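You operate a simulated robot arm through the tools that you are given. There is no shell and no other tool. Be economical: measure what you need, move in short steps, check, and stop when the job is done.

The job below is to be done with a simulated robot arm. You get a single attempt, and the scene is never put back.

## Task
Take the blue wedge on the left half of the long bench and put it away on the top shelf under the long bench. Switch the right brake lever off. Switch the left brake lever off. Press the meter button two times. Switch the stirrer switch on. Take the round dish on the window side of the island table and put it away on the top of the short bench. Put the blue tape roll from the window side of the island table on the top shelf of the white shelf unit. Take the yellow flag from the far end of the side bench and put it on the top of the cool box. Put one of the filters from the small white table on top of the white filter there. The order is free. Set down upright: blue wedge. The right brake lever goes to its stop. The left brake lever goes to its stop.

Only the result counts: the job must be done as asked and must still hold three seconds after the hand-in. Knocking over, shifting, dropping, spilling or breaking anything else fails it.

## Robot
A 7-joint arm with a three-finger gripper on a trunk, on a base that drives. Base frame: it is fixed to the floor where the robot stands at the start and does not move with it; the origin is under the middle of the robot, x ahead of it, y to its left, z up; the surface under the hand at the start is at about z = 0.903. Lengths are in m, angles in rad, forces in N, time in s.
Its first joint turns from -2.897 to 2.897 rad. Places, roughly: blue wedge (11x6x12 cm) [0.7, -0.1, 0.9]; filter (4x4x3 cm) [-4.2, 1.1, 0.8]; left brake lever [-0.2, 2.2, 0.4]; meter button [-1.6, 1.8, 0.8]; right brake lever [-0.2, 1.6, 0.4]; round dish [-1.5, 0.75, 1]; stirrer switch [-1.6, 1.5, 0.8]; tape roll [-1.75, 0.5, 1]; top of the cool box [-2.7, 3.3, 1.1]; top of the short bench [-2.9, -2.5, 0.9]; top shelf of the white shelf unit [-1.3, -2.6, 1.2]; top shelf under the long bench [0.7, 0.1, 0.4]; white filter (5x5x11 cm) [-4.2, 1.4, 0.9]; yellow flag (6x3x3 cm) [-3.4, 3.4, 0.9]. Payload 2.69 kg.
The TCP is the grasp point between the finger pads, 0.029 m short of the fingertips. In the tool frame z runs along the fingers and y along their closing line. Largest opening 0.12 m; the body of the gripper starts 0.078 m behind the TCP.
Orientation is that of the tool frame in the base frame, as [roll, pitch, yaw] about the fixed x, y, z axes, in that order (R = Rz(yaw) Ry(pitch) Rx(roll)). With the fingers straight down and closing along the base's y, the tool's x points along the base's -x, its y along +y and its z along -z.

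## Interface
- The arm moves only by the tool drive_tool. Its argument "commands" is a list of rows, each a list of 2 entries, a list of its own where there are three numbers: the shift along the base's x, y, z in units of 250 mm (1.0 is 250 mm), then the turn, a rotation vector about the base's x, y, z in units of 120 degrees (1.0 is 120 degrees). In form: [[[tx, ty, tz], [wx, wy, wz]], ...]. A call has 1 to 10 rows; each row is the pose to reach, as a shift and turn from the pose commanded when the call began. "jaw" is the opening, from 0 (shut) to 1 (fully open), set as the call begins (left out, the last holds). A call with a number of a shift or a turn outside -1 to 1 is refused whole. Rows are played at 5 a second. More than 0.05 m and 0.15 rad between two rows, or a gripper value outside its range, and nothing of the call is played. Where a pose cannot be reached the arm comes as near as it can. A force on the tool above 40 N (or 10 N above the force at the start of the call, whichever is more), or a blocked arm, ends the call early, and 0.2 s more pass. Each finger halts on what it meets, pressing with about 24 N; the grip force reading is that of the motor and also rises with nothing between the fingers. The clock runs only during rows and for 0.2 s after the last one: add rows that repeat a pose to give the fingers time. The reply holds the time, the measured pose of the TCP, the force on the tool along the base axes, the opening and the grip force, in the units named above and with some noise, with the torque about the TCP (base axes, N m) and any sound that the robot's microphone picked up, and new pictures: "show" is both (left out), scene, wrist or none.
- Cameras (640 x 400 px; columns grow to the right, rows downward): "scene" is now at [0.319, 0.1631, 1.3181]; the picture's right is [-0.32, -0.95, 0.00], its down [-0.70, 0.24, -0.67] and it looks along [0.64, -0.22, -0.74] (base axes); focal length 262 px, centre (320, 200). "wrist" rides on the gripper at [0.063, 0, -0.104] in the tool frame; the picture's right is [0.00, 1.00, 0.00], its down [-0.83, 0.00, -0.56] and it looks along [-0.56, 0.00, 0.83] (tool axes); focal length 275 px, centre (320, 200). There is no depth. A picture from a camera that has moved, and an enlarged one, comes with that camera's place and axes in the base frame and with its lens.
- slide_trunk(by): slides the trunk up (or, below 0, down) by that many m; the arm and the scene camera ride with it, the base frame stays. It gives what a move gives, with no picture.
- steer(legs): drives the robot by 1 to 6 legs, each [ahead, left, turn to the left] in m, m and rad, along the robot's own axes; the way and the turn of a leg run together, so that a leg with both is an arc; at most 1.5 m and 3.142 rad a leg. The arm and the cameras ride along, it lands a little off, and it stops where it bumps. It gives what a move gives, and a new picture of the scene camera.
- head_to(pan, tilt): turns the head with the scene camera to pan (to the left, within 2.496 rad either way) and tilt (down, from -0.506 to 1.204), counted from straight ahead of the robot. It gives what a move gives, and a new picture of the scene camera.
- enlarge(camera, box): a new picture of the part [left, top, right, bottom] of that camera's present view, enlarged. It takes no simulated time.
- job_done(): hands the job in; it is judged then, once.

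Work in short steps. Places have to be worked out from the pictures, the camera data and where the tool is seen: move nearer, look again, correct. Check each grasp and each placing, and mend what went wrong. You have 207 turns and 260 pictures in all, those below and enlarged ones among them. Open the gripper and draw the arm clear of the work before you hand the job in, unless the task says otherwise; then end with one line.

The tools are called as name(argument=value, ...) on one line, values as JSON. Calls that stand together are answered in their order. drive_tool: Moves the arm, as the interface text tells. Its arguments: {"type":"object","properties":{"commands":{"type":"array","items":{"type":"array"}},"jaw":{"type":"number"},"show":{"type":"string","enum":["both","scene","wrist","none"]}},"required":["commands"]} The other tools are called the same way: slide_trunk (by) slides the trunk up or down; steer (legs) drives the base; head_to (pan, tilt) turns the head that bears the scene camera; enlarge (camera, box) takes an enlarged picture of a part of a camera's view; job_done () hands the job in.

At the start:

```text
t: 0.0
ee_pos: [0.5511, 0.2001, 1.1336]
orientation: [3.141, 0.0, -3.141]
wrist_force: [-0.5, 0.7, -0.4]
torque: [0.02, 0.0, 0.02]
width: 0.1204
gripper_force: 0.0
trunk travel left (down, up): [-0.325, 0.261]
robot x, y, heading: [0.0051, -0.003, -0.007]
head pan, tilt: [-0.328, 0.831]
```

scene: 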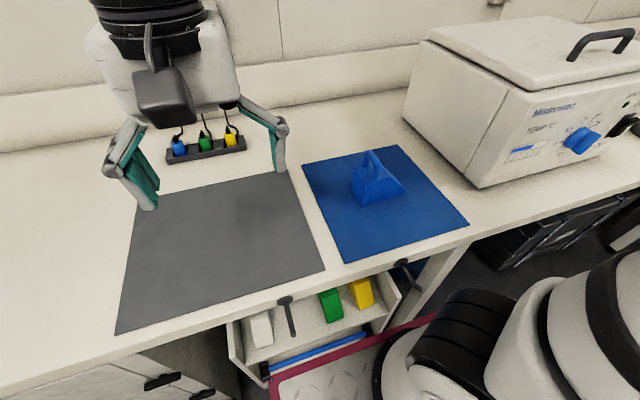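
wrist: 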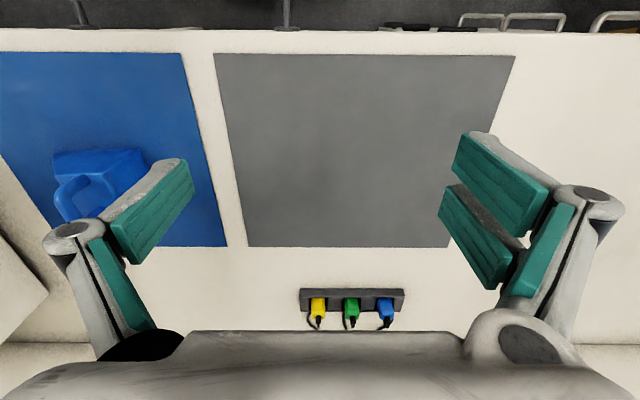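

The pictures show the blue wedge on the blue mat and a shelf under the bench with other wedges. I'll take a closer look at both.

enlarge(camera="scene", box=[300, 130, 480, 250])

enlarge(camera="scene", box=[200, 240, 480, 400])

```text
3.33 times, centred on (390, 190) of scene
camera zoom: at [0.319, 0.1631, 1.3181], right [-0.32, -0.95, 0.0], down [-0.7, 0.24, -0.67], along [0.64, -0.22, -0.74], focal length 872 px, centre (87, 233)
```

zoom: 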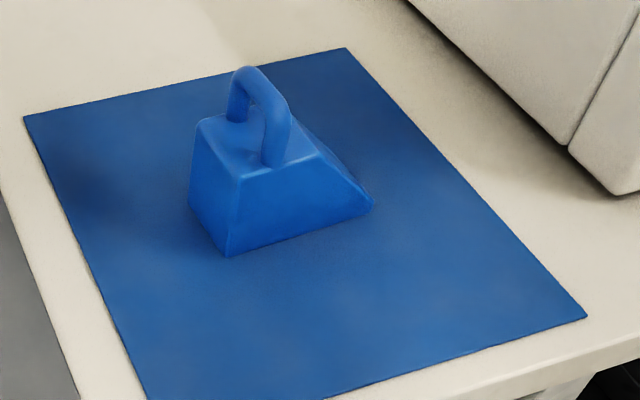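

```text
2.29 times, centred on (340, 320) of scene
camera zoom: at [0.319, 0.1631, 1.3181], right [-0.32, -0.95, 0.0], down [-0.7, 0.24, -0.67], along [0.64, -0.22, -0.74], focal length 598 px, centre (274, -74)
```

zoom: 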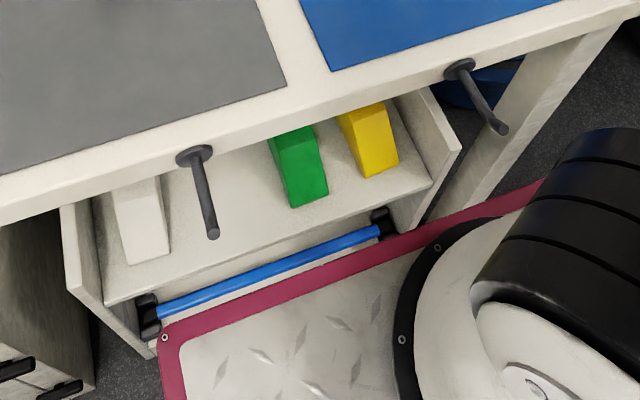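

The wedge sits at about (0.65, -0.09), its handle arch in the x-z plane at y≈-0.06. I'll tilt the tool 45° forward and move over to hover near it.

drive_tool(commands=[[[0, -0.16, 0], [0, -0.0625, 0]], [[0, -0.32, 0], [0, -0.125, 0]], [[0, -0.48, 0], [0, -0.1875, 0]], [[0, -0.64, 0], [0, -0.25, 0]], [[0, -0.8, 0], [0, -0.3125, 0]], [[0, -0.96, 0], [0, -0.375, 0]], [[0, -0.96, 0], [0, -0.375, 0]]], jaw=0.6)

```text
t: 1.6
ee_pos: [0.5511, -0.0401, 1.1383]
orientation: [3.141, 0.784, -3.139]
wrist_force: [0.1, 0.5, 0.4]
torque: [-0.03, -0.01, 0.0]
width: 0.0719
gripper_force: 0.0
out of reach, approached as far as the arm can: row 6, 7
trunk travel left (down, up): [-0.325, 0.261]
robot x, y, heading: [-0.0005, 0.002, -0.005]
head pan, tilt: [-0.328, 0.831]
camera scene: at [0.319, 0.1631, 1.3182], right [-0.32, -0.95, 0.0], down [-0.7, 0.24, -0.67], along [0.64, -0.22, -0.74], focal length 262 px, centre (320, 200)
camera wrist: at [0.4325, -0.0406, 1.1672], right [0.0, 1.0, 0.0], down [0.2, 0.0, 0.98], along [0.98, 0.0, -0.2], focal length 275 px, centre (320, 200)
```

scene: 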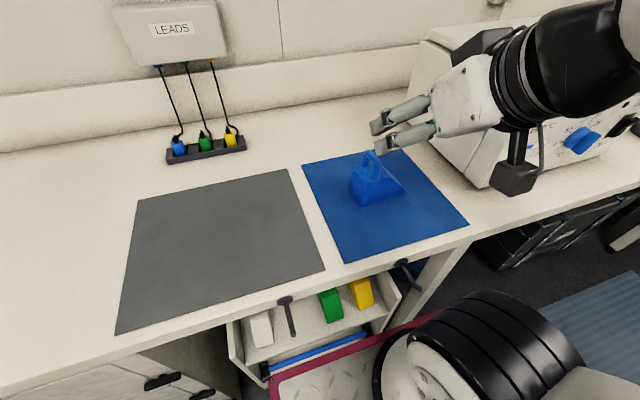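
wrist: 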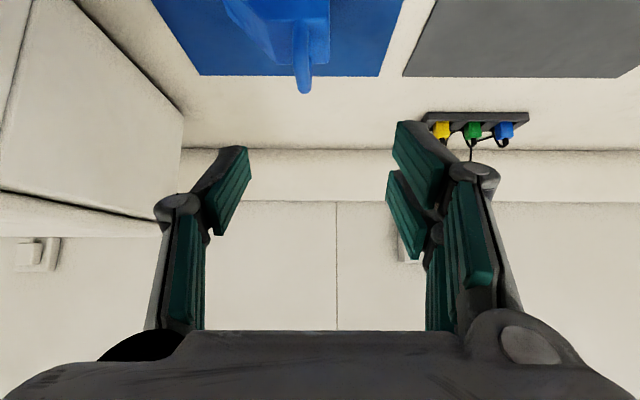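

Handle seen edge-on at y≈-0.055, x≈0.65, top z≈1.02. I descend along the tool axis onto it.

drive_tool(commands=[[[0.084, -0.03, -0.134], [0, 0, 0]], [[0.168, -0.06, -0.268], [0, 0, 0]], [[0.225, -0.06, -0.325], [0, 0, 0]], [[0.282, -0.06, -0.382], [0, 0, 0]], [[0.282, -0.06, -0.382], [0, 0, 0]]], jaw=0.5)

```text
t: 2.8
ee_pos: [0.6544, -0.0676, 1.0828]
orientation: [-3.141, 0.785, 3.141]
wrist_force: [0.8, 0.1, 0.0]
torque: [0.02, -0.01, 0.01]
width: 0.0599
gripper_force: 0.0
out of reach, approached as far as the arm can: row 1, 2, 3, 4, 5
trunk travel left (down, up): [-0.325, 0.261]
robot x, y, heading: [0.0037, 0.0019, 0.001]
head pan, tilt: [-0.328, 0.831]
camera scene: at [0.3189, 0.163, 1.3182], right [-0.32, -0.95, 0.0], down [-0.7, 0.24, -0.67], along [0.64, -0.22, -0.74], focal length 262 px, centre (320, 200)
camera wrist: at [0.5353, -0.0678, 1.1112], right [0.0, 1.0, 0.0], down [0.2, 0.0, 0.98], along [0.98, 0.0, -0.2], focal length 275 px, centre (320, 200)
```

scene: 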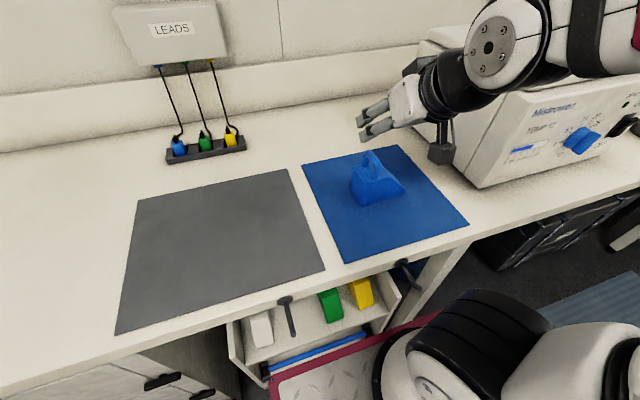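
wrist: 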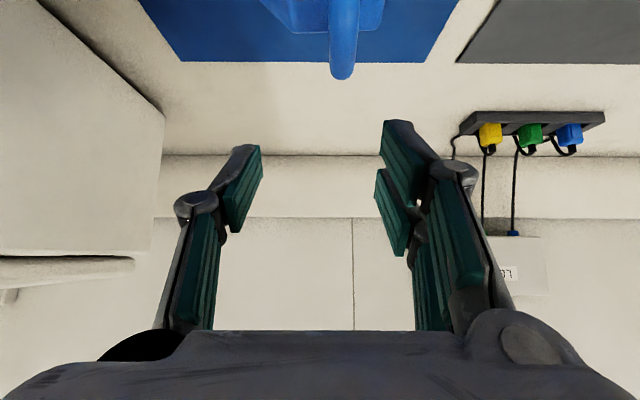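

The pose is too near the robot's axis. I'll back the base up 0.16 m.

steer(legs=[[-0.16, 0, 0]])

```text
t: 4.2
ee_pos: [0.4916, -0.0669, 1.0834]
orientation: [-3.14, 0.785, -3.14]
wrist_force: [0.1, 0.1, -0.5]
torque: [0.03, -0.02, 0.01]
width: 0.0597
gripper_force: 0.1
trunk travel left (down, up): [-0.325, 0.261]
robot x, y, heading: [-0.1609, -0.0039, 0.002]
head pan, tilt: [-0.328, 0.831]
camera scene: at [0.1566, 0.163, 1.3181], right [-0.32, -0.95, 0.0], down [-0.7, 0.24, -0.67], along [0.64, -0.22, -0.74], focal length 262 px, centre (320, 200)
```

scene: 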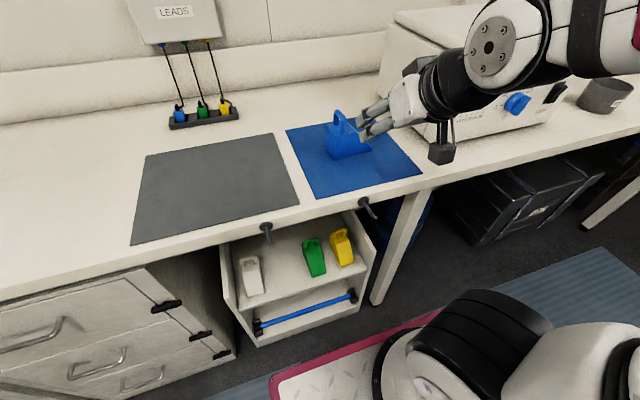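

Now I move to a pre-grasp about 8 cm behind the handle along the tool axis.

drive_tool(commands=[[[0.13, 0.02, -0.02], [0, 0, 0]], [[0.26, 0.03, -0.04], [0, 0, 0]], [[0.4, 0.048, -0.064], [0, 0, 0]], [[0.4, 0.048, -0.064], [0, 0, 0]]])

```text
t: 5.2
ee_pos: [0.592, -0.0555, 1.0665]
orientation: [3.141, 0.784, 3.141]
wrist_force: [-0.3, 0.4, -0.8]
torque: [-0.01, -0.03, 0.0]
width: 0.06
gripper_force: 0.1
trunk travel left (down, up): [-0.325, 0.261]
robot x, y, heading: [-0.1661, -0.001, -0.0]
head pan, tilt: [-0.328, 0.831]
camera scene: at [0.1565, 0.163, 1.3182], right [-0.32, -0.95, 0.0], down [-0.7, 0.24, -0.67], along [0.64, -0.22, -0.74], focal length 262 px, centre (320, 200)
camera wrist: at [0.4732, -0.0554, 1.0952], right [0.0, 1.0, 0.0], down [0.2, 0.0, 0.98], along [0.98, 0.0, -0.2], focal length 275 px, centre (320, 200)
```

scene: 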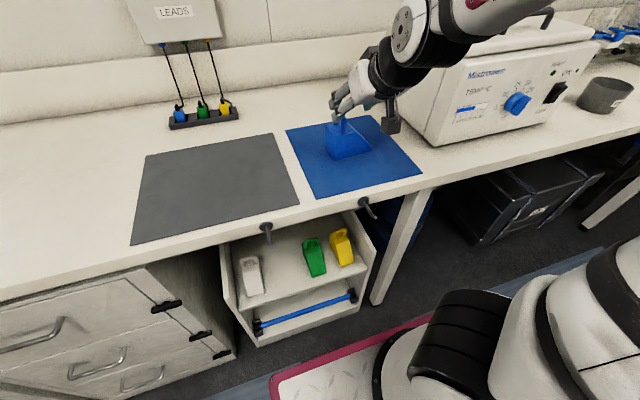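
wrist: 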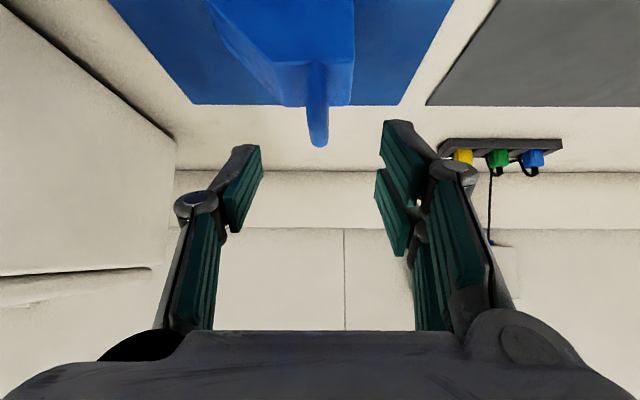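

Handle centred between the fingers; top about z 1.01. Descend onto it, then close.

drive_tool(commands=[[[0.085, 0, -0.08], [0, 0, 0]], [[0.17, 0, -0.16], [0, 0, 0]], [[0.25, 0, -0.232], [0, 0, 0]], [[0.25, 0, -0.232], [0, 0, 0]]])

drive_tool(commands=[[[0, 0, 0], [0, 0, 0]], [[0, 0, 0], [0, 0, 0]], [[0, 0, 0], [0, 0, 0]]], jaw=0)

```text
t: 6.4
ee_pos: [0.6423, -0.1234, 1.009]
orientation: [3.141, 0.786, 3.006]
wrist_force: [0.5, -1.7, 0.0]
torque: [0.04, 0.05, 0.05]
width: 0.0598
gripper_force: 0.0
trunk travel left (down, up): [-0.325, 0.261]
robot x, y, heading: [-0.1647, 0.0008, 0.0]
head pan, tilt: [-0.328, 0.831]
stopped in row 4: the arm was blocked; the commanded pose is now the measured one
camera scene: at [0.1565, 0.1635, 1.3182], right [-0.32, -0.95, 0.0], down [-0.7, 0.24, -0.67], along [0.64, -0.22, -0.74], focal length 262 px, centre (320, 200)
camera wrist: at [0.5243, -0.1076, 1.0376], right [0.13, 0.99, 0.0], down [0.19, -0.02, 0.98], along [0.97, -0.13, -0.19], focal length 275 px, centre (320, 200)
```

scene: 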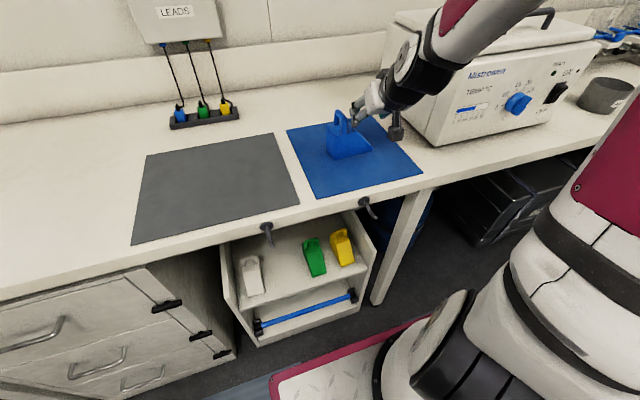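
wrist: 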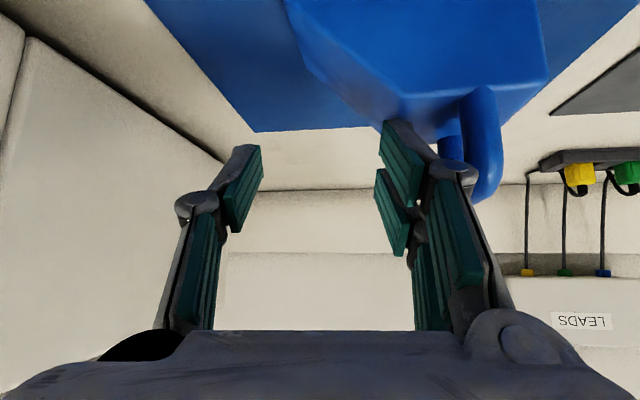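

```text
t: 7.2
ee_pos: [0.6422, -0.1215, 1.0091]
orientation: [-3.139, 0.785, 3.008]
wrist_force: [0.2, 0.3, -0.3]
torque: [0.02, -0.04, -0.05]
width: 0.0
gripper_force: 23.9
trunk travel left (down, up): [-0.325, 0.261]
robot x, y, heading: [-0.1635, 0.0047, 0.003]
head pan, tilt: [-0.328, 0.831]
camera scene: at [0.1565, 0.1636, 1.3182], right [-0.32, -0.95, 0.0], down [-0.7, 0.24, -0.67], along [0.64, -0.22, -0.74], focal length 262 px, centre (320, 200)
camera wrist: at [0.5245, -0.1066, 1.0378], right [0.13, 0.99, 0.0], down [0.19, -0.02, 0.98], along [0.97, -0.13, -0.19], focal length 275 px, centre (320, 200)
```

scene: 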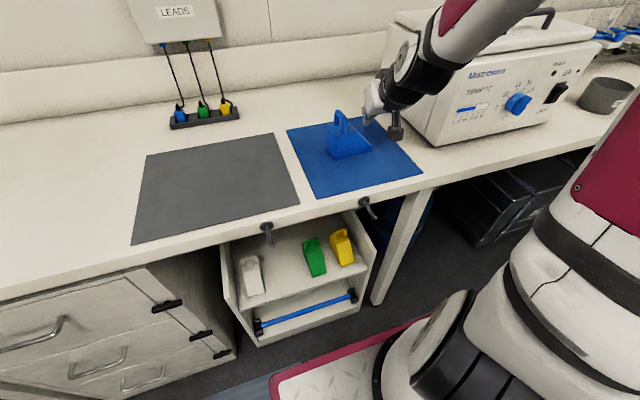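
wrist: 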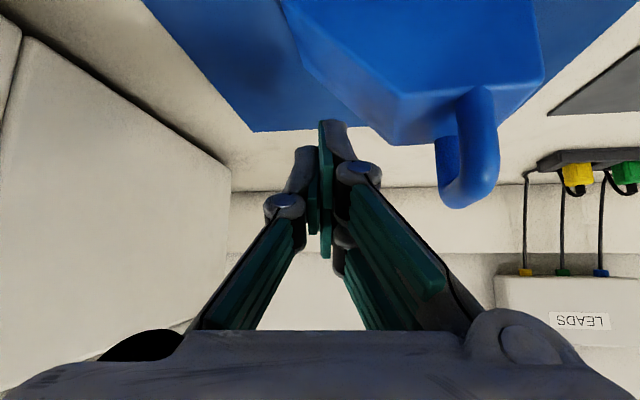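

The arm was blocked and swung aside, but the wedge looks untouched. I'll lift clear, straighten the yaw, and see where the arm stands.

drive_tool(commands=[[[-0.08, 0, 0.08], [0, 0, 0.0]], [[-0.16, 0, 0.16], [0, 0, 0.03]], [[-0.24, 0, 0.24], [0, 0, 0.064]], [[-0.24, 0.12, 0.3], [0, 0, 0.064]], [[-0.24, 0.264, 0.3], [0, 0, 0.064]], [[-0.24, 0.264, 0.3], [0, 0, 0.064]]], jaw=0.5, show="scene")

head_to(pan=-0.6, tilt=0.4)

```text
t: 8.6
ee_pos: [0.5842, -0.055, 1.0851]
orientation: [-3.14, 0.785, -3.141]
wrist_force: [0.2, 0.1, -0.6]
torque: [-0.04, 0.02, -0.01]
width: 0.06
gripper_force: 0.0
trunk travel left (down, up): [-0.325, 0.261]
robot x, y, heading: [-0.1637, -0.0003, 0.0]
head pan, tilt: [-0.328, 0.831]
camera scene: at [0.1564, 0.1637, 1.3181], right [-0.32, -0.95, 0.0], down [-0.7, 0.24, -0.67], along [0.64, -0.22, -0.74], focal length 262 px, centre (320, 200)
```

scene: 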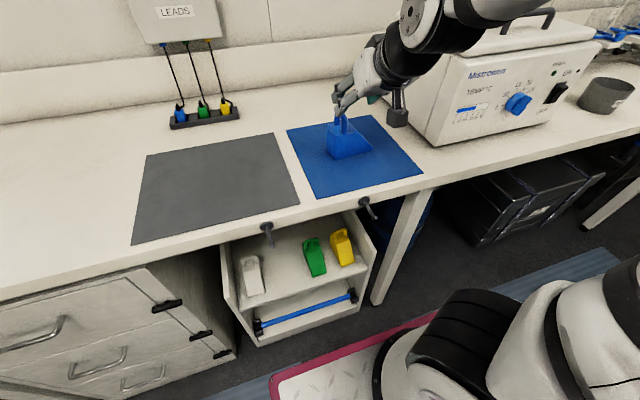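

```text
t: 9.5
ee_pos: [0.5831, -0.0546, 1.0854]
orientation: [3.141, 0.786, -3.141]
wrist_force: [0.0, 0.6, -0.4]
torque: [0.0, -0.01, 0.0]
width: 0.0602
gripper_force: 0.1
trunk travel left (down, up): [-0.325, 0.261]
robot x, y, heading: [-0.1617, 0.0003, 0.001]
head pan, tilt: [-0.6, 0.4]
camera scene: at [0.158, 0.1369, 1.3556], right [-0.56, -0.83, 0.0], down [-0.32, 0.22, -0.92], along [0.76, -0.52, -0.39], focal length 262 px, centre (320, 200)
```

scene: 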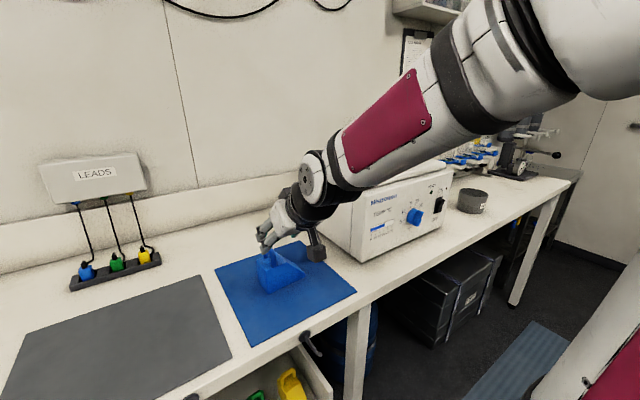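

The arm may be at an awkward posture. I'll raise the hand 0.2 m, then lower the trunk 0.2 m so that the shoulder is lower relative to the work.

drive_tool(commands=[[[0, 0, 0.2], [0, 0, 0]], [[0, 0, 0.4], [0, 0, 0]], [[0, 0, 0.6], [0, 0, 0]], [[0, 0, 0.8], [0, 0, 0]], [[0, 0, 0.8], [0, 0, 0]]], show="none")

slide_trunk(by=-0.2)

head_to(pan=-0.5, tilt=0.6)

```text
t: 10.7
ee_pos: [0.5825, -0.0545, 1.286]
orientation: [-3.14, 0.785, 3.14]
wrist_force: [0.1, 0.2, -0.1]
torque: [0.01, 0.0, 0.0]
width: 0.06
gripper_force: 0.0
trunk travel left (down, up): [-0.325, 0.261]
robot x, y, heading: [-0.1602, 0.0016, -0.001]
head pan, tilt: [-0.6, 0.4]
```

```text
t: 12.9
ee_pos: [0.5827, -0.0557, 1.0843]
orientation: [3.141, 0.786, 3.14]
wrist_force: [-0.8, -0.1, 0.3]
torque: [0.02, -0.02, -0.02]
width: 0.0601
gripper_force: 0.0
trunk travel left (down, up): [-0.125, 0.461]
robot x, y, heading: [-0.1596, 0.0029, -0.006]
head pan, tilt: [-0.6, 0.4]
```

```text
t: 13.6
ee_pos: [0.5812, -0.0558, 1.0847]
orientation: [-3.14, 0.786, -3.141]
wrist_force: [0.2, 0.1, 0.1]
torque: [-0.01, 0.0, -0.01]
width: 0.06
gripper_force: 0.0
trunk travel left (down, up): [-0.125, 0.461]
robot x, y, heading: [-0.1636, -0.0013, 0.002]
head pan, tilt: [-0.499, 0.6]
camera scene: at [0.2118, 0.1469, 1.1374], right [-0.48, -0.88, 0.0], down [-0.5, 0.27, -0.83], along [0.73, -0.39, -0.56], focal length 262 px, centre (320, 200)
```

scene: 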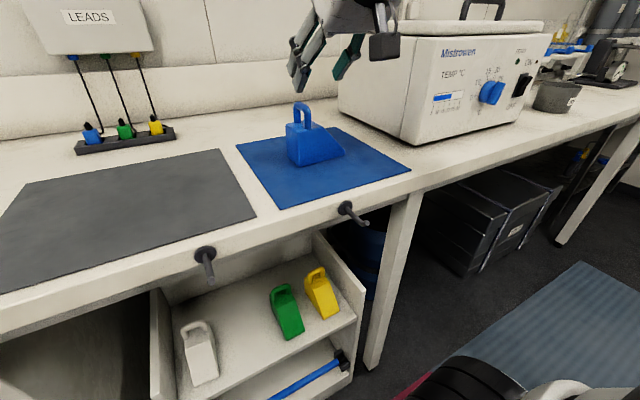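

Better posture and view. Descend along the tool axis to the handle.

drive_tool(commands=[[[0.1, 0, -0.1], [0, 0, 0]], [[0.2, 0, -0.2], [0, 0, 0]], [[0.296, 0, -0.296], [0, 0, 0]], [[0.296, 0, -0.296], [0, 0, 0]]])

```text
t: 14.6
ee_pos: [0.6575, -0.0557, 1.0124]
orientation: [3.141, 0.787, -3.14]
wrist_force: [0.4, 0.2, -0.7]
torque: [0.01, 0.04, 0.01]
width: 0.0603
gripper_force: 0.1
trunk travel left (down, up): [-0.125, 0.461]
robot x, y, heading: [-0.1637, -0.0018, 0.002]
head pan, tilt: [-0.499, 0.6]
camera scene: at [0.2118, 0.1469, 1.1374], right [-0.48, -0.88, 0.0], down [-0.5, 0.27, -0.83], along [0.72, -0.39, -0.56], focal length 262 px, centre (320, 200)
camera wrist: at [0.538, -0.0558, 1.0392], right [0.0, 1.0, 0.0], down [0.19, 0.0, 0.98], along [0.98, 0.0, -0.19], focal length 275 px, centre (320, 200)
```

scene: 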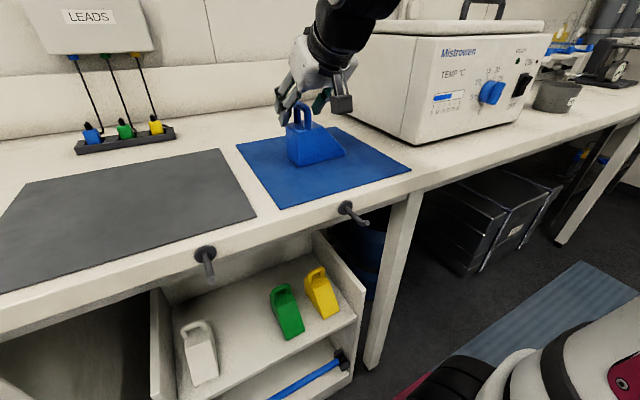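
wrist: 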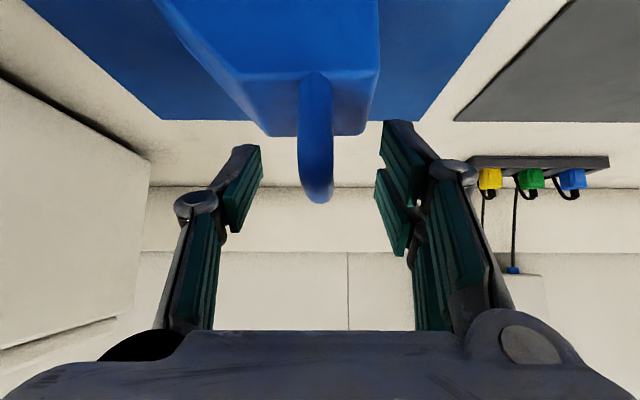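

The handle is between the pads with the TCP near its top. Close.

drive_tool(commands=[[[0, 0, 0], [0, 0, 0]], [[0, 0, 0], [0, 0, 0]], [[0, 0, 0], [0, 0, 0]]], jaw=0, show="wrist")

```text
t: 15.4
ee_pos: [0.6571, -0.0549, 1.0109]
orientation: [3.141, 0.785, 3.141]
wrist_force: [0.1, 1.2, 1.0]
torque: [0.02, -0.01, 0.05]
width: 0.0137
gripper_force: 24.1
trunk travel left (down, up): [-0.125, 0.461]
robot x, y, heading: [-0.1641, -0.0002, 0.001]
head pan, tilt: [-0.499, 0.6]
camera wrist: at [0.5379, -0.0557, 1.0393], right [0.0, 1.0, 0.0], down [0.2, 0.0, 0.98], along [0.98, 0.0, -0.2], focal length 275 px, centre (320, 200)
```

wrist: 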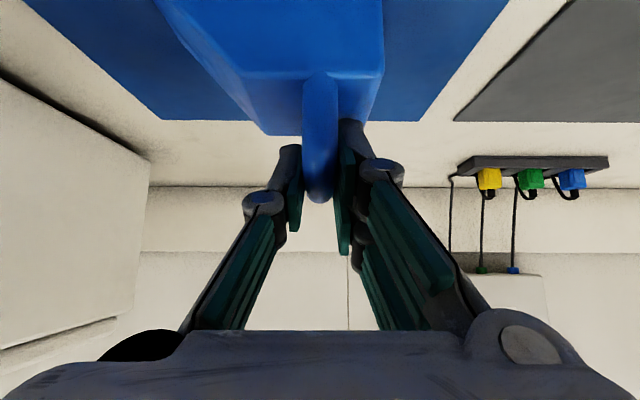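

Gripped at 14 mm. Lift gently by 6 cm and check.

drive_tool(commands=[[[0, 0, 0.08], [0, 0, 0]], [[0, 0, 0.24], [0, 0, 0]], [[0, 0, 0.24], [0, 0, 0]], [[0, 0, 0.24], [0, 0, 0]]])

```text
t: 16.4
ee_pos: [0.6575, -0.0557, 1.0709]
orientation: [-3.142, 0.784, 3.142]
wrist_force: [-0.7, 0.6, -2.8]
torque: [0.04, -0.02, 0.0]
width: 0.0138
gripper_force: 24.1
trunk travel left (down, up): [-0.125, 0.461]
robot x, y, heading: [-0.1672, 0.0007, 0.006]
head pan, tilt: [-0.499, 0.6]
camera scene: at [0.2119, 0.1469, 1.1373], right [-0.48, -0.88, 0.0], down [-0.5, 0.27, -0.82], along [0.72, -0.39, -0.57], focal length 262 px, centre (320, 200)
camera wrist: at [0.5377, -0.0562, 1.0991], right [0.0, 1.0, 0.0], down [0.2, 0.0, 0.98], along [0.98, 0.0, -0.2], focal length 275 px, centre (320, 200)
```

scene: 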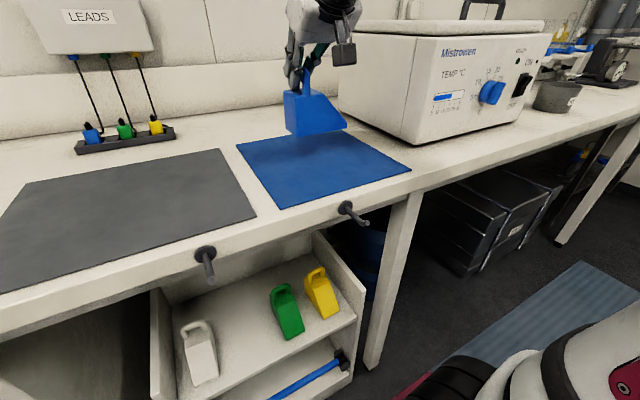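
wrist: 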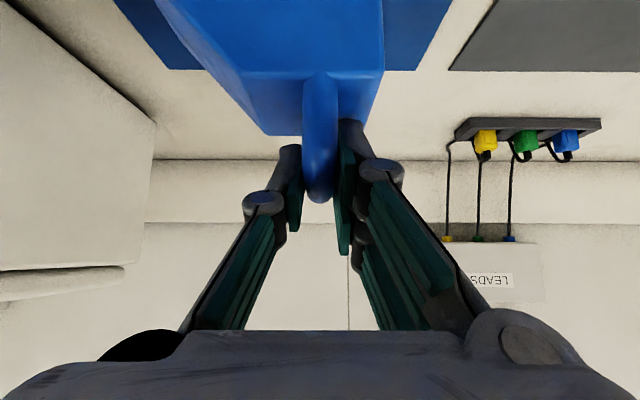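

The wedge hangs level and firm (about 0.28 kg). I'll back the base 0.36 m out of the bench and then lower the trunk fully for a better look at the shelf.

steer(legs=[[-0.36, 0, 0]])

slide_trunk(by=-0.125)

head_to(pan=-0.1, tilt=0.55)

```text
t: 18.7
ee_pos: [0.3001, -0.0554, 1.0713]
orientation: [-3.141, 0.786, -3.139]
wrist_force: [-0.2, -0.6, -1.3]
torque: [0.08, -0.01, 0.0]
width: 0.014
gripper_force: 24.0
trunk travel left (down, up): [-0.125, 0.461]
robot x, y, heading: [-0.5198, 0.0001, 0.008]
head pan, tilt: [-0.499, 0.6]
camera scene: at [-0.1453, 0.1468, 1.1373], right [-0.48, -0.88, 0.0], down [-0.5, 0.27, -0.82], along [0.73, -0.39, -0.57], focal length 262 px, centre (320, 200)
```

scene: 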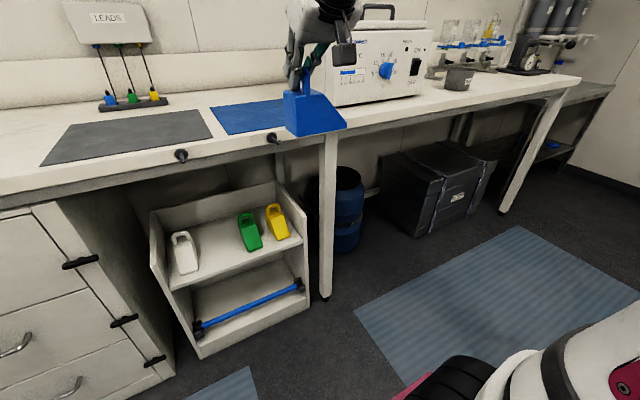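

```text
t: 20.3
ee_pos: [0.2984, -0.0553, 0.9446]
orientation: [-3.139, 0.785, -3.141]
wrist_force: [-0.6, 0.5, -2.1]
torque: [0.06, 0.01, -0.02]
width: 0.0137
gripper_force: 24.1
trunk travel left (down, up): [0.0, 0.586]
robot x, y, heading: [-0.52, -0.0016, 0.007]
head pan, tilt: [-0.499, 0.6]
```

```text
t: 21.1
ee_pos: [0.2993, -0.0558, 0.9453]
orientation: [-3.141, 0.785, -3.141]
wrist_force: [-0.5, -0.5, -2.1]
torque: [0.07, 0.0, -0.01]
width: 0.0139
gripper_force: 23.7
trunk travel left (down, up): [0.0, 0.586]
robot x, y, heading: [-0.5154, 0.0011, 0.004]
head pan, tilt: [-0.099, 0.55]
camera scene: at [-0.135, 0.1801, 1.0176], right [-0.1, -1.0, 0.0], down [-0.52, 0.05, -0.85], along [0.85, -0.08, -0.52], focal length 262 px, centre (320, 200)
```

scene: 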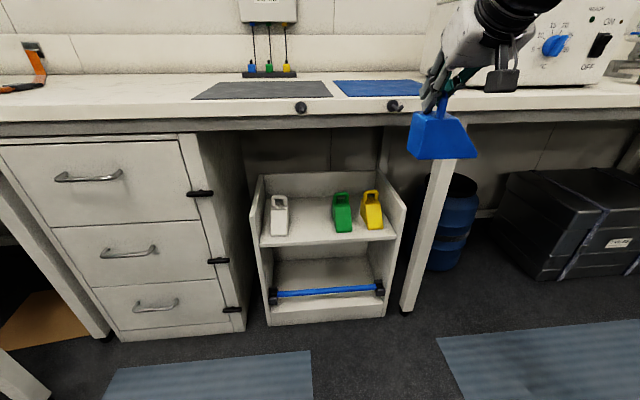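

A clear view of the shelf unit; enlarge it to measure.

enlarge(camera="scene", box=[240, 160, 416, 270])

```text
3.64 times, centred on (328, 215) of scene
camera zoom: at [-0.135, 0.1801, 1.0176], right [-0.1, -1.0, 0.0], down [-0.52, 0.05, -0.85], along [0.85, -0.08, -0.52], focal length 951 px, centre (291, 146)
```

zoom: 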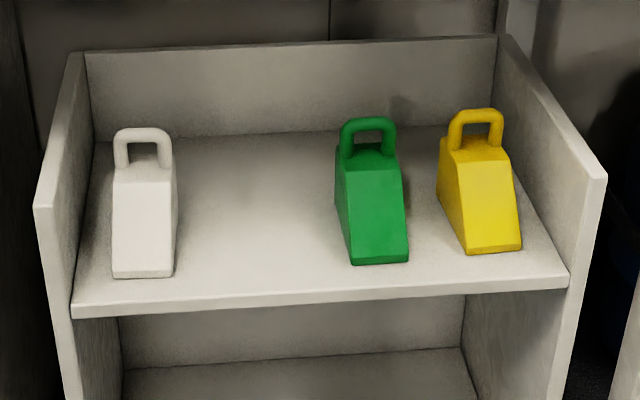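

Shelf top is at z≈0.41, gap between white and green wedge y≈0.05–0.226, front edge x≈0.56. I'll move the held wedge sideways and down, still in front of the bench.

drive_tool(commands=[[[0, 0.128, -0.114], [0, 0, 0]], [[0, 0.256, -0.229], [0, 0, 0]], [[0, 0.384, -0.343], [0, 0, 0]], [[0, 0.512, -0.457], [0, 0, 0]], [[0, 0.64, -0.571], [0, 0, 0]], [[0, 0.768, -0.686], [0, 0, 0]], [[0, 0.896, -0.8], [0, 0, 0]], [[0, 0.896, -0.8], [0, 0, 0]]], show="scene")

```text
t: 22.9
ee_pos: [0.2978, 0.1692, 0.7454]
orientation: [-3.141, 0.785, -3.14]
wrist_force: [-1.1, 0.4, -2.6]
torque: [0.04, -0.03, -0.02]
width: 0.0139
gripper_force: 23.9
trunk travel left (down, up): [0.0, 0.586]
robot x, y, heading: [-0.5191, 0.0032, 0.008]
head pan, tilt: [-0.099, 0.55]
camera scene: at [-0.135, 0.1802, 1.0176], right [-0.1, -1.0, 0.0], down [-0.52, 0.05, -0.85], along [0.85, -0.08, -0.52], focal length 262 px, centre (320, 200)
```

scene: 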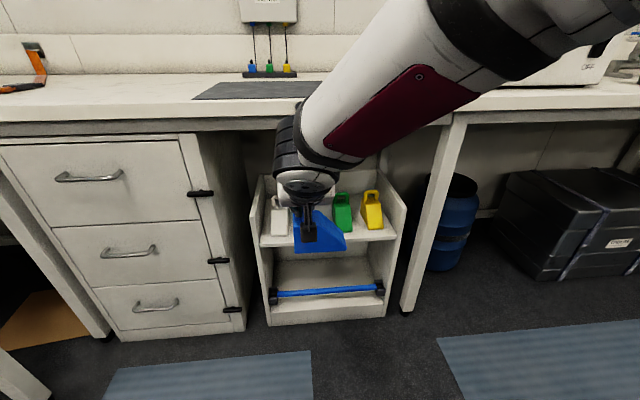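

Lower further to a hover height of z≈0.57.

drive_tool(commands=[[[0, 0, -0.15], [0, 0, 0]], [[0, 0, -0.3], [0, 0, 0]], [[0, 0, -0.45], [0, 0, 0]], [[0, 0, -0.6], [0, 0, 0]], [[0, 0, -0.7], [0, 0, 0]], [[0, 0, -0.7], [0, 0, 0]]])

```text
t: 24.3
ee_pos: [0.2998, 0.1685, 0.5705]
orientation: [3.14, 0.784, 3.142]
wrist_force: [-0.3, 0.6, -3.1]
torque: [0.05, -0.02, 0.02]
width: 0.0139
gripper_force: 23.5
trunk travel left (down, up): [0.0, 0.586]
robot x, y, heading: [-0.5181, -0.0009, 0.002]
head pan, tilt: [-0.099, 0.55]
camera scene: at [-0.135, 0.1803, 1.0177], right [-0.1, -1.0, 0.0], down [-0.52, 0.05, -0.85], along [0.85, -0.08, -0.52], focal length 262 px, centre (320, 200)
camera wrist: at [0.1811, 0.1682, 0.5991], right [0.0, 1.0, 0.0], down [0.19, 0.0, 0.98], along [0.98, 0.0, -0.19], focal length 275 px, centre (320, 200)
```

scene: 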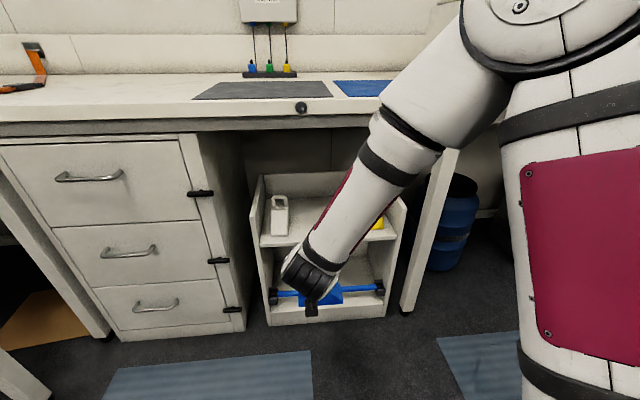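
wrist: 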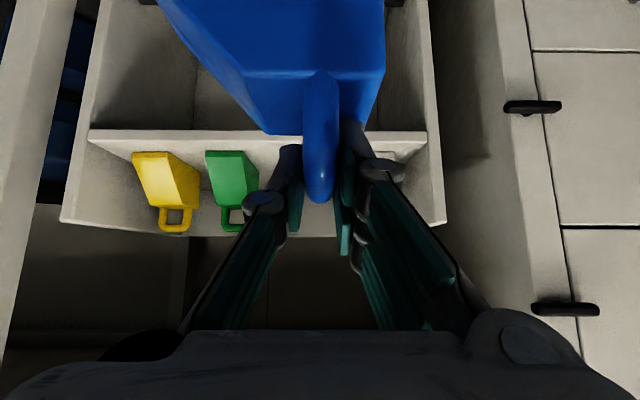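

The elbow is high, so I'll keep the base back and stretch the arm forward to keep the forearm below the bench edge.

drive_tool(commands=[[[0.16, 0, 0], [0, 0, 0]], [[0.32, 0, 0], [0, 0, 0]], [[0.48, 0, 0], [0, 0, 0]], [[0.64, 0, 0], [0, 0, 0]], [[0.8, 0, 0], [0, 0, 0]], [[0.8, 0, 0], [0, 0, 0]]])

```text
t: 25.7
ee_pos: [0.5007, 0.1687, 0.5697]
orientation: [-3.141, 0.784, -3.141]
wrist_force: [0.5, 0.1, -2.5]
torque: [0.05, -0.01, 0.03]
width: 0.0137
gripper_force: 24.2
trunk travel left (down, up): [0.0, 0.586]
robot x, y, heading: [-0.5199, -0.0025, -0.001]
head pan, tilt: [-0.099, 0.55]
camera scene: at [-0.135, 0.1802, 1.0176], right [-0.1, -1.0, 0.0], down [-0.52, 0.05, -0.85], along [0.85, -0.08, -0.52], focal length 262 px, centre (320, 200)
camera wrist: at [0.3818, 0.168, 0.5977], right [0.0, 1.0, 0.0], down [0.2, 0.0, 0.98], along [0.98, 0.0, -0.2], focal length 275 px, centre (320, 200)
```

scene: 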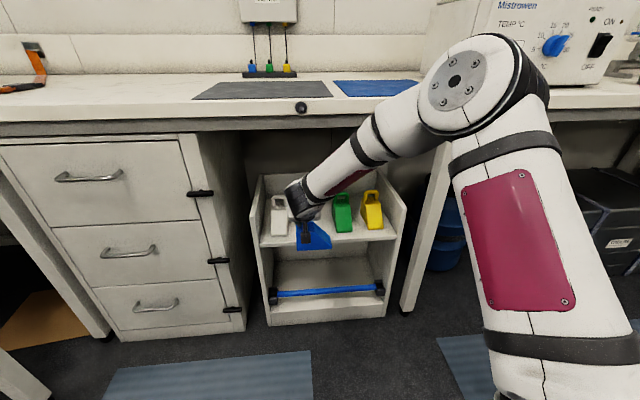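
wrist: 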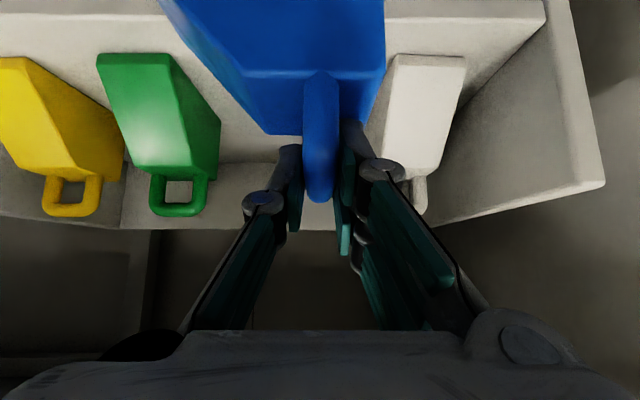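

Posture is good now. Drive the base ahead 0.12 m to bring the wedge over the shelf gap.

steer(legs=[[0.12, 0, 0]])

enlarge(camera="wrist", box=[0, 0, 640, 400])

```text
t: 27.0
ee_pos: [0.6219, 0.1701, 0.5709]
orientation: [-3.142, 0.785, -3.141]
wrist_force: [-0.2, 0.5, -2.3]
torque: [0.06, 0.0, 0.02]
width: 0.0139
gripper_force: 23.9
trunk travel left (down, up): [0.0, 0.586]
robot x, y, heading: [-0.3974, 0.0014, 0.001]
head pan, tilt: [-0.099, 0.55]
camera scene: at [-0.0135, 0.1805, 1.0176], right [-0.1, -1.0, 0.0], down [-0.52, 0.05, -0.85], along [0.85, -0.08, -0.52], focal length 262 px, centre (320, 200)
```

scene: 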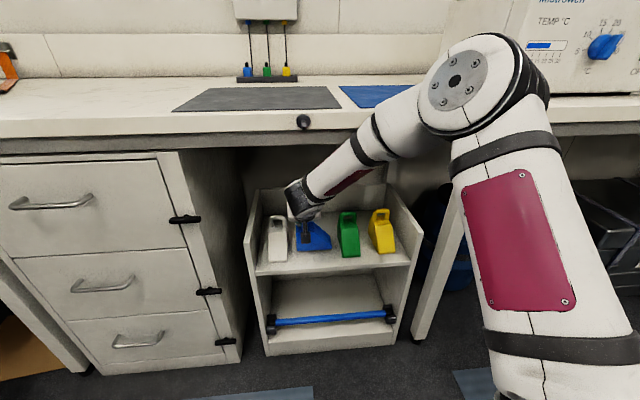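

```text
1.00 times, centred on (320, 200) of wrist (not enlarged: the box is as wide or as high as the picture)
camera zoom: at [0.5029, 0.1683, 0.5978], right [0.0, 1.0, 0.0], down [0.2, 0.0, 0.98], along [0.98, 0.0, -0.2], focal length 275 px, centre (320, 200)
```

zoom: 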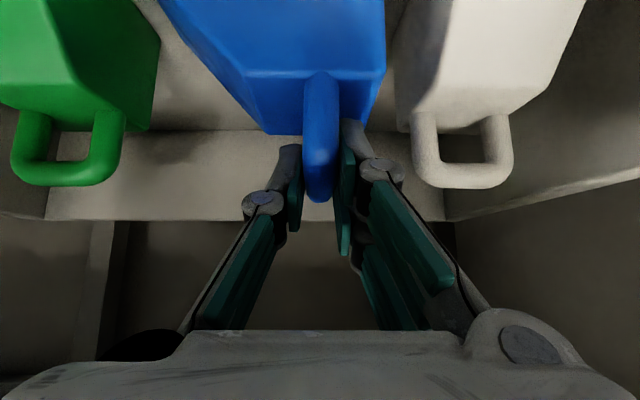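

Clear margins both sides. Descend slowly until contact shows.

drive_tool(commands=[[[0, 0, -0.06], [0, 0, 0]], [[0, 0, -0.12], [0, 0, 0]], [[0, 0, -0.14], [0, 0, 0]], [[0, 0, -0.16], [0, 0, 0]], [[0, 0, -0.18], [0, 0, 0]], [[0, 0, -0.2], [0, 0, 0]], [[0, 0, -0.22], [0, 0, 0]], [[0, 0, -0.24], [0, 0, 0]], [[0, 0, -0.26], [0, 0, 0]]])

```text
t: 27.5
ee_pos: [0.627, 0.1696, 0.5559]
orientation: [-3.14, 0.805, -3.14]
wrist_force: [2.5, 0.7, 10.5]
torque: [0.22, -0.2, -0.07]
width: 0.0138
gripper_force: 24.4
trunk travel left (down, up): [0.0, 0.586]
robot x, y, heading: [-0.3978, -0.0013, 0.006]
head pan, tilt: [-0.099, 0.55]
stopped in row 2: the force on the tool passed its limit at 54 N (the readings are from after the stop); the commanded pose is now the measured one
camera scene: at [-0.0139, 0.1804, 1.0178], right [-0.1, -1.0, 0.0], down [-0.52, 0.05, -0.85], along [0.85, -0.08, -0.52], focal length 262 px, centre (320, 200)
camera wrist: at [0.5065, 0.169, 0.5827], right [0.0, 1.0, 0.0], down [0.18, 0.0, 0.98], along [0.98, 0.0, -0.18], focal length 275 px, centre (320, 200)
```

scene: 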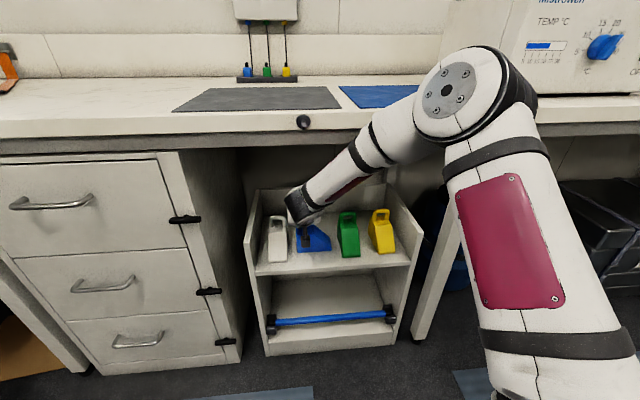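
wrist: 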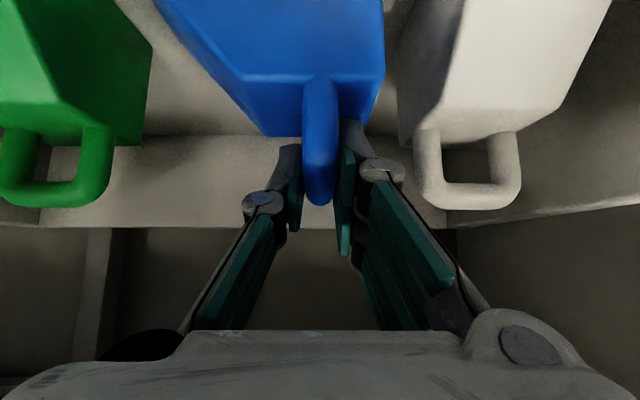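

Contact at z≈0.556, implying the shelf is at ≈0.448. I'll check the picture closely.

enlarge(camera="scene", box=[240, 180, 416, 290])

```text
3.64 times, centred on (328, 235) of scene
camera zoom: at [-0.0139, 0.1804, 1.0178], right [-0.1, -1.0, 0.0], down [-0.52, 0.05, -0.85], along [0.85, -0.08, -0.52], focal length 951 px, centre (291, 73)
```

zoom: 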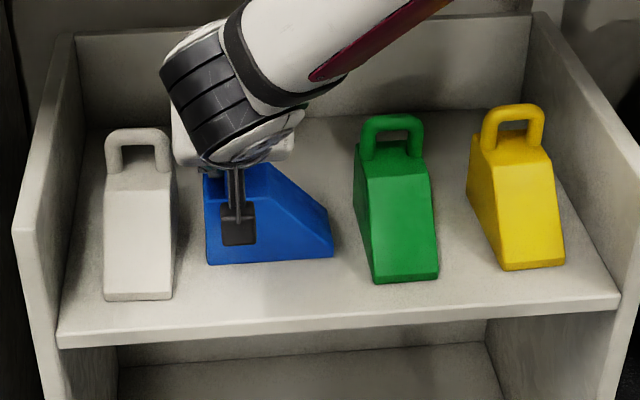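

The wedge rests on the shelf between white and green. Open and back out along the tool axis, then straight back.

drive_tool(commands=[[[0, 0, 0], [0, 0, 0]], [[0, 0, 0], [0, 0, 0]], [[-0.05, 0, 0.05], [0, 0, 0]], [[-0.12, 0, 0.12], [0, 0, 0]], [[-0.22, 0, 0.2], [0, 0, 0]], [[-0.4, 0, 0.2], [0, 0, 0]], [[-0.58, 0, 0.2], [0, 0, 0]], [[-0.76, 0, 0.2], [0, 0, 0]], [[-0.94, 0, 0.2], [0, 0, 0]], [[-0.94, 0, 0.2], [0, 0, 0]]], jaw=0.4)

```text
t: 29.7
ee_pos: [0.3902, 0.1692, 0.6049]
orientation: [-3.139, 0.799, -3.139]
wrist_force: [0.6, 0.1, -0.5]
torque: [0.03, 0.03, 0.01]
width: 0.048
gripper_force: 0.1
trunk travel left (down, up): [0.0, 0.586]
robot x, y, heading: [-0.4003, -0.0026, 0.005]
head pan, tilt: [-0.099, 0.55]
camera scene: at [-0.0136, 0.1804, 1.0177], right [-0.1, -1.0, 0.0], down [-0.52, 0.05, -0.85], along [0.85, -0.08, -0.52], focal length 262 px, centre (320, 200)
camera wrist: at [0.271, 0.1692, 0.6305], right [0.0, 1.0, 0.0], down [0.18, 0.0, 0.98], along [0.98, 0.0, -0.18], focal length 275 px, centre (320, 200)
```

scene: 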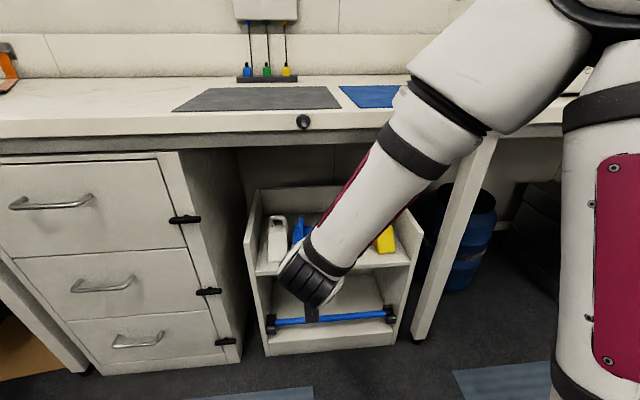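
wrist: 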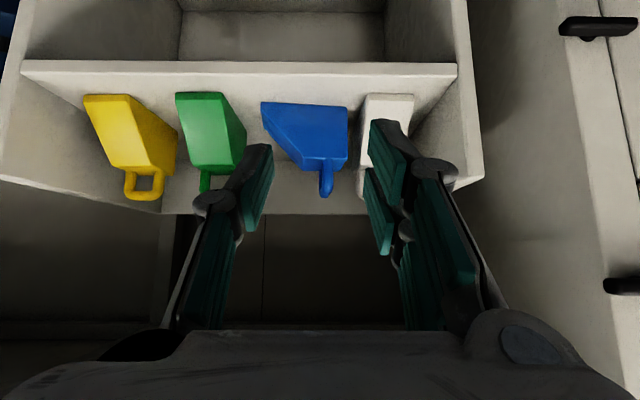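

The wedge stands upright between the others. Next the levers to the left: look around with the head.

head_to(pan=1.4, tilt=0.35)

head_to(pan=2.3, tilt=0.3)

```text
t: 31.3
ee_pos: [0.391, 0.1699, 0.6033]
orientation: [-3.14, 0.799, -3.139]
wrist_force: [-0.4, 1.0, -0.6]
torque: [-0.01, -0.04, -0.01]
width: 0.048
gripper_force: 0.0
trunk travel left (down, up): [0.0, 0.586]
robot x, y, heading: [-0.3969, -0.001, 0.008]
head pan, tilt: [1.4, 0.351]
camera scene: at [-0.0873, 0.2809, 1.0359], right [0.99, -0.17, 0.0], down [-0.06, -0.34, -0.94], along [0.16, 0.93, -0.34], focal length 262 px, centre (320, 200)
```

scene: 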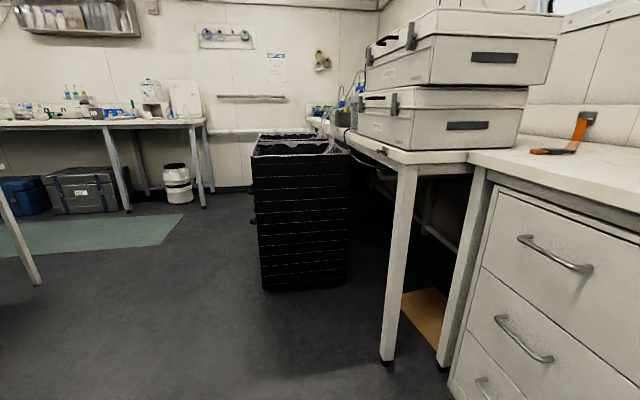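

```text
t: 32.5
ee_pos: [0.3912, 0.1686, 0.6051]
orientation: [-3.14, 0.8, -3.139]
wrist_force: [0.1, 0.0, 0.4]
torque: [-0.01, -0.03, -0.01]
width: 0.048
gripper_force: 0.1
trunk travel left (down, up): [0.0, 0.586]
robot x, y, heading: [-0.3989, -0.0004, -0.001]
head pan, tilt: [2.3, 0.3]
camera scene: at [-0.1654, 0.2586, 1.0407], right [0.74, 0.67, 0.0], down [0.2, -0.22, -0.96], along [-0.64, 0.71, -0.3], focal length 262 px, centre (320, 200)
```

scene: 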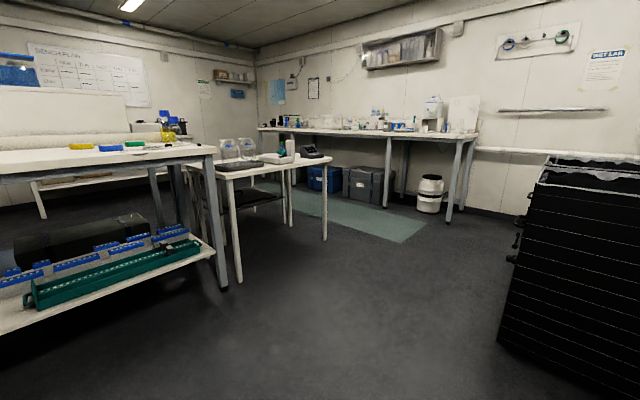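

The black unit at x≈-0.2…0.28, y≥1.55 carries the levers on its -x side; the meter table's front edge is at x≈-1.55. I'll back up and strafe left for a look.

steer(legs=[[-0.6, 0, 0], [0, 0.95, 0]])

head_to(pan=0.75, tilt=0.5)

```text
t: 40.5
ee_pos: [-0.2213, 1.1217, 0.6041]
orientation: [-3.139, 0.798, -3.137]
wrist_force: [0.6, 0.0, 0.3]
torque: [0.01, 0.01, -0.03]
width: 0.0479
gripper_force: 0.1
trunk travel left (down, up): [0.0, 0.586]
robot x, y, heading: [-1.0112, 0.9502, 0.015]
head pan, tilt: [2.3, 0.3]
camera scene: at [-0.778, 1.2069, 1.0407], right [0.74, 0.67, 0.0], down [0.2, -0.22, -0.96], along [-0.64, 0.71, -0.3], focal length 262 px, centre (320, 200)
```

scene: 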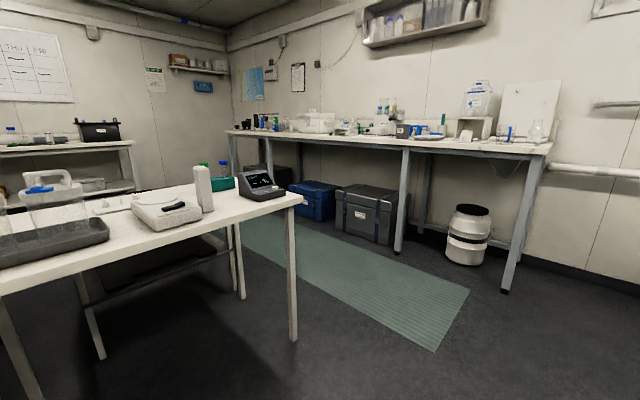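

```text
t: 42.1
ee_pos: [-0.2217, 1.1216, 0.6037]
orientation: [-3.141, 0.801, -3.133]
wrist_force: [0.5, -0.3, -1.1]
torque: [0.01, 0.02, -0.02]
width: 0.0483
gripper_force: 0.1
trunk travel left (down, up): [0.0, 0.586]
robot x, y, heading: [-1.0086, 0.9485, 0.008]
head pan, tilt: [0.75, 0.499]
camera scene: at [-0.6492, 1.2005, 1.0223], right [0.69, -0.73, 0.0], down [-0.35, -0.33, -0.88], along [0.64, 0.6, -0.48], focal length 262 px, centre (320, 200)
```

scene: 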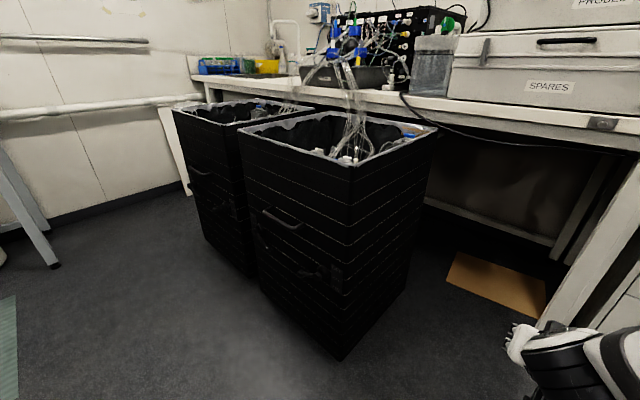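

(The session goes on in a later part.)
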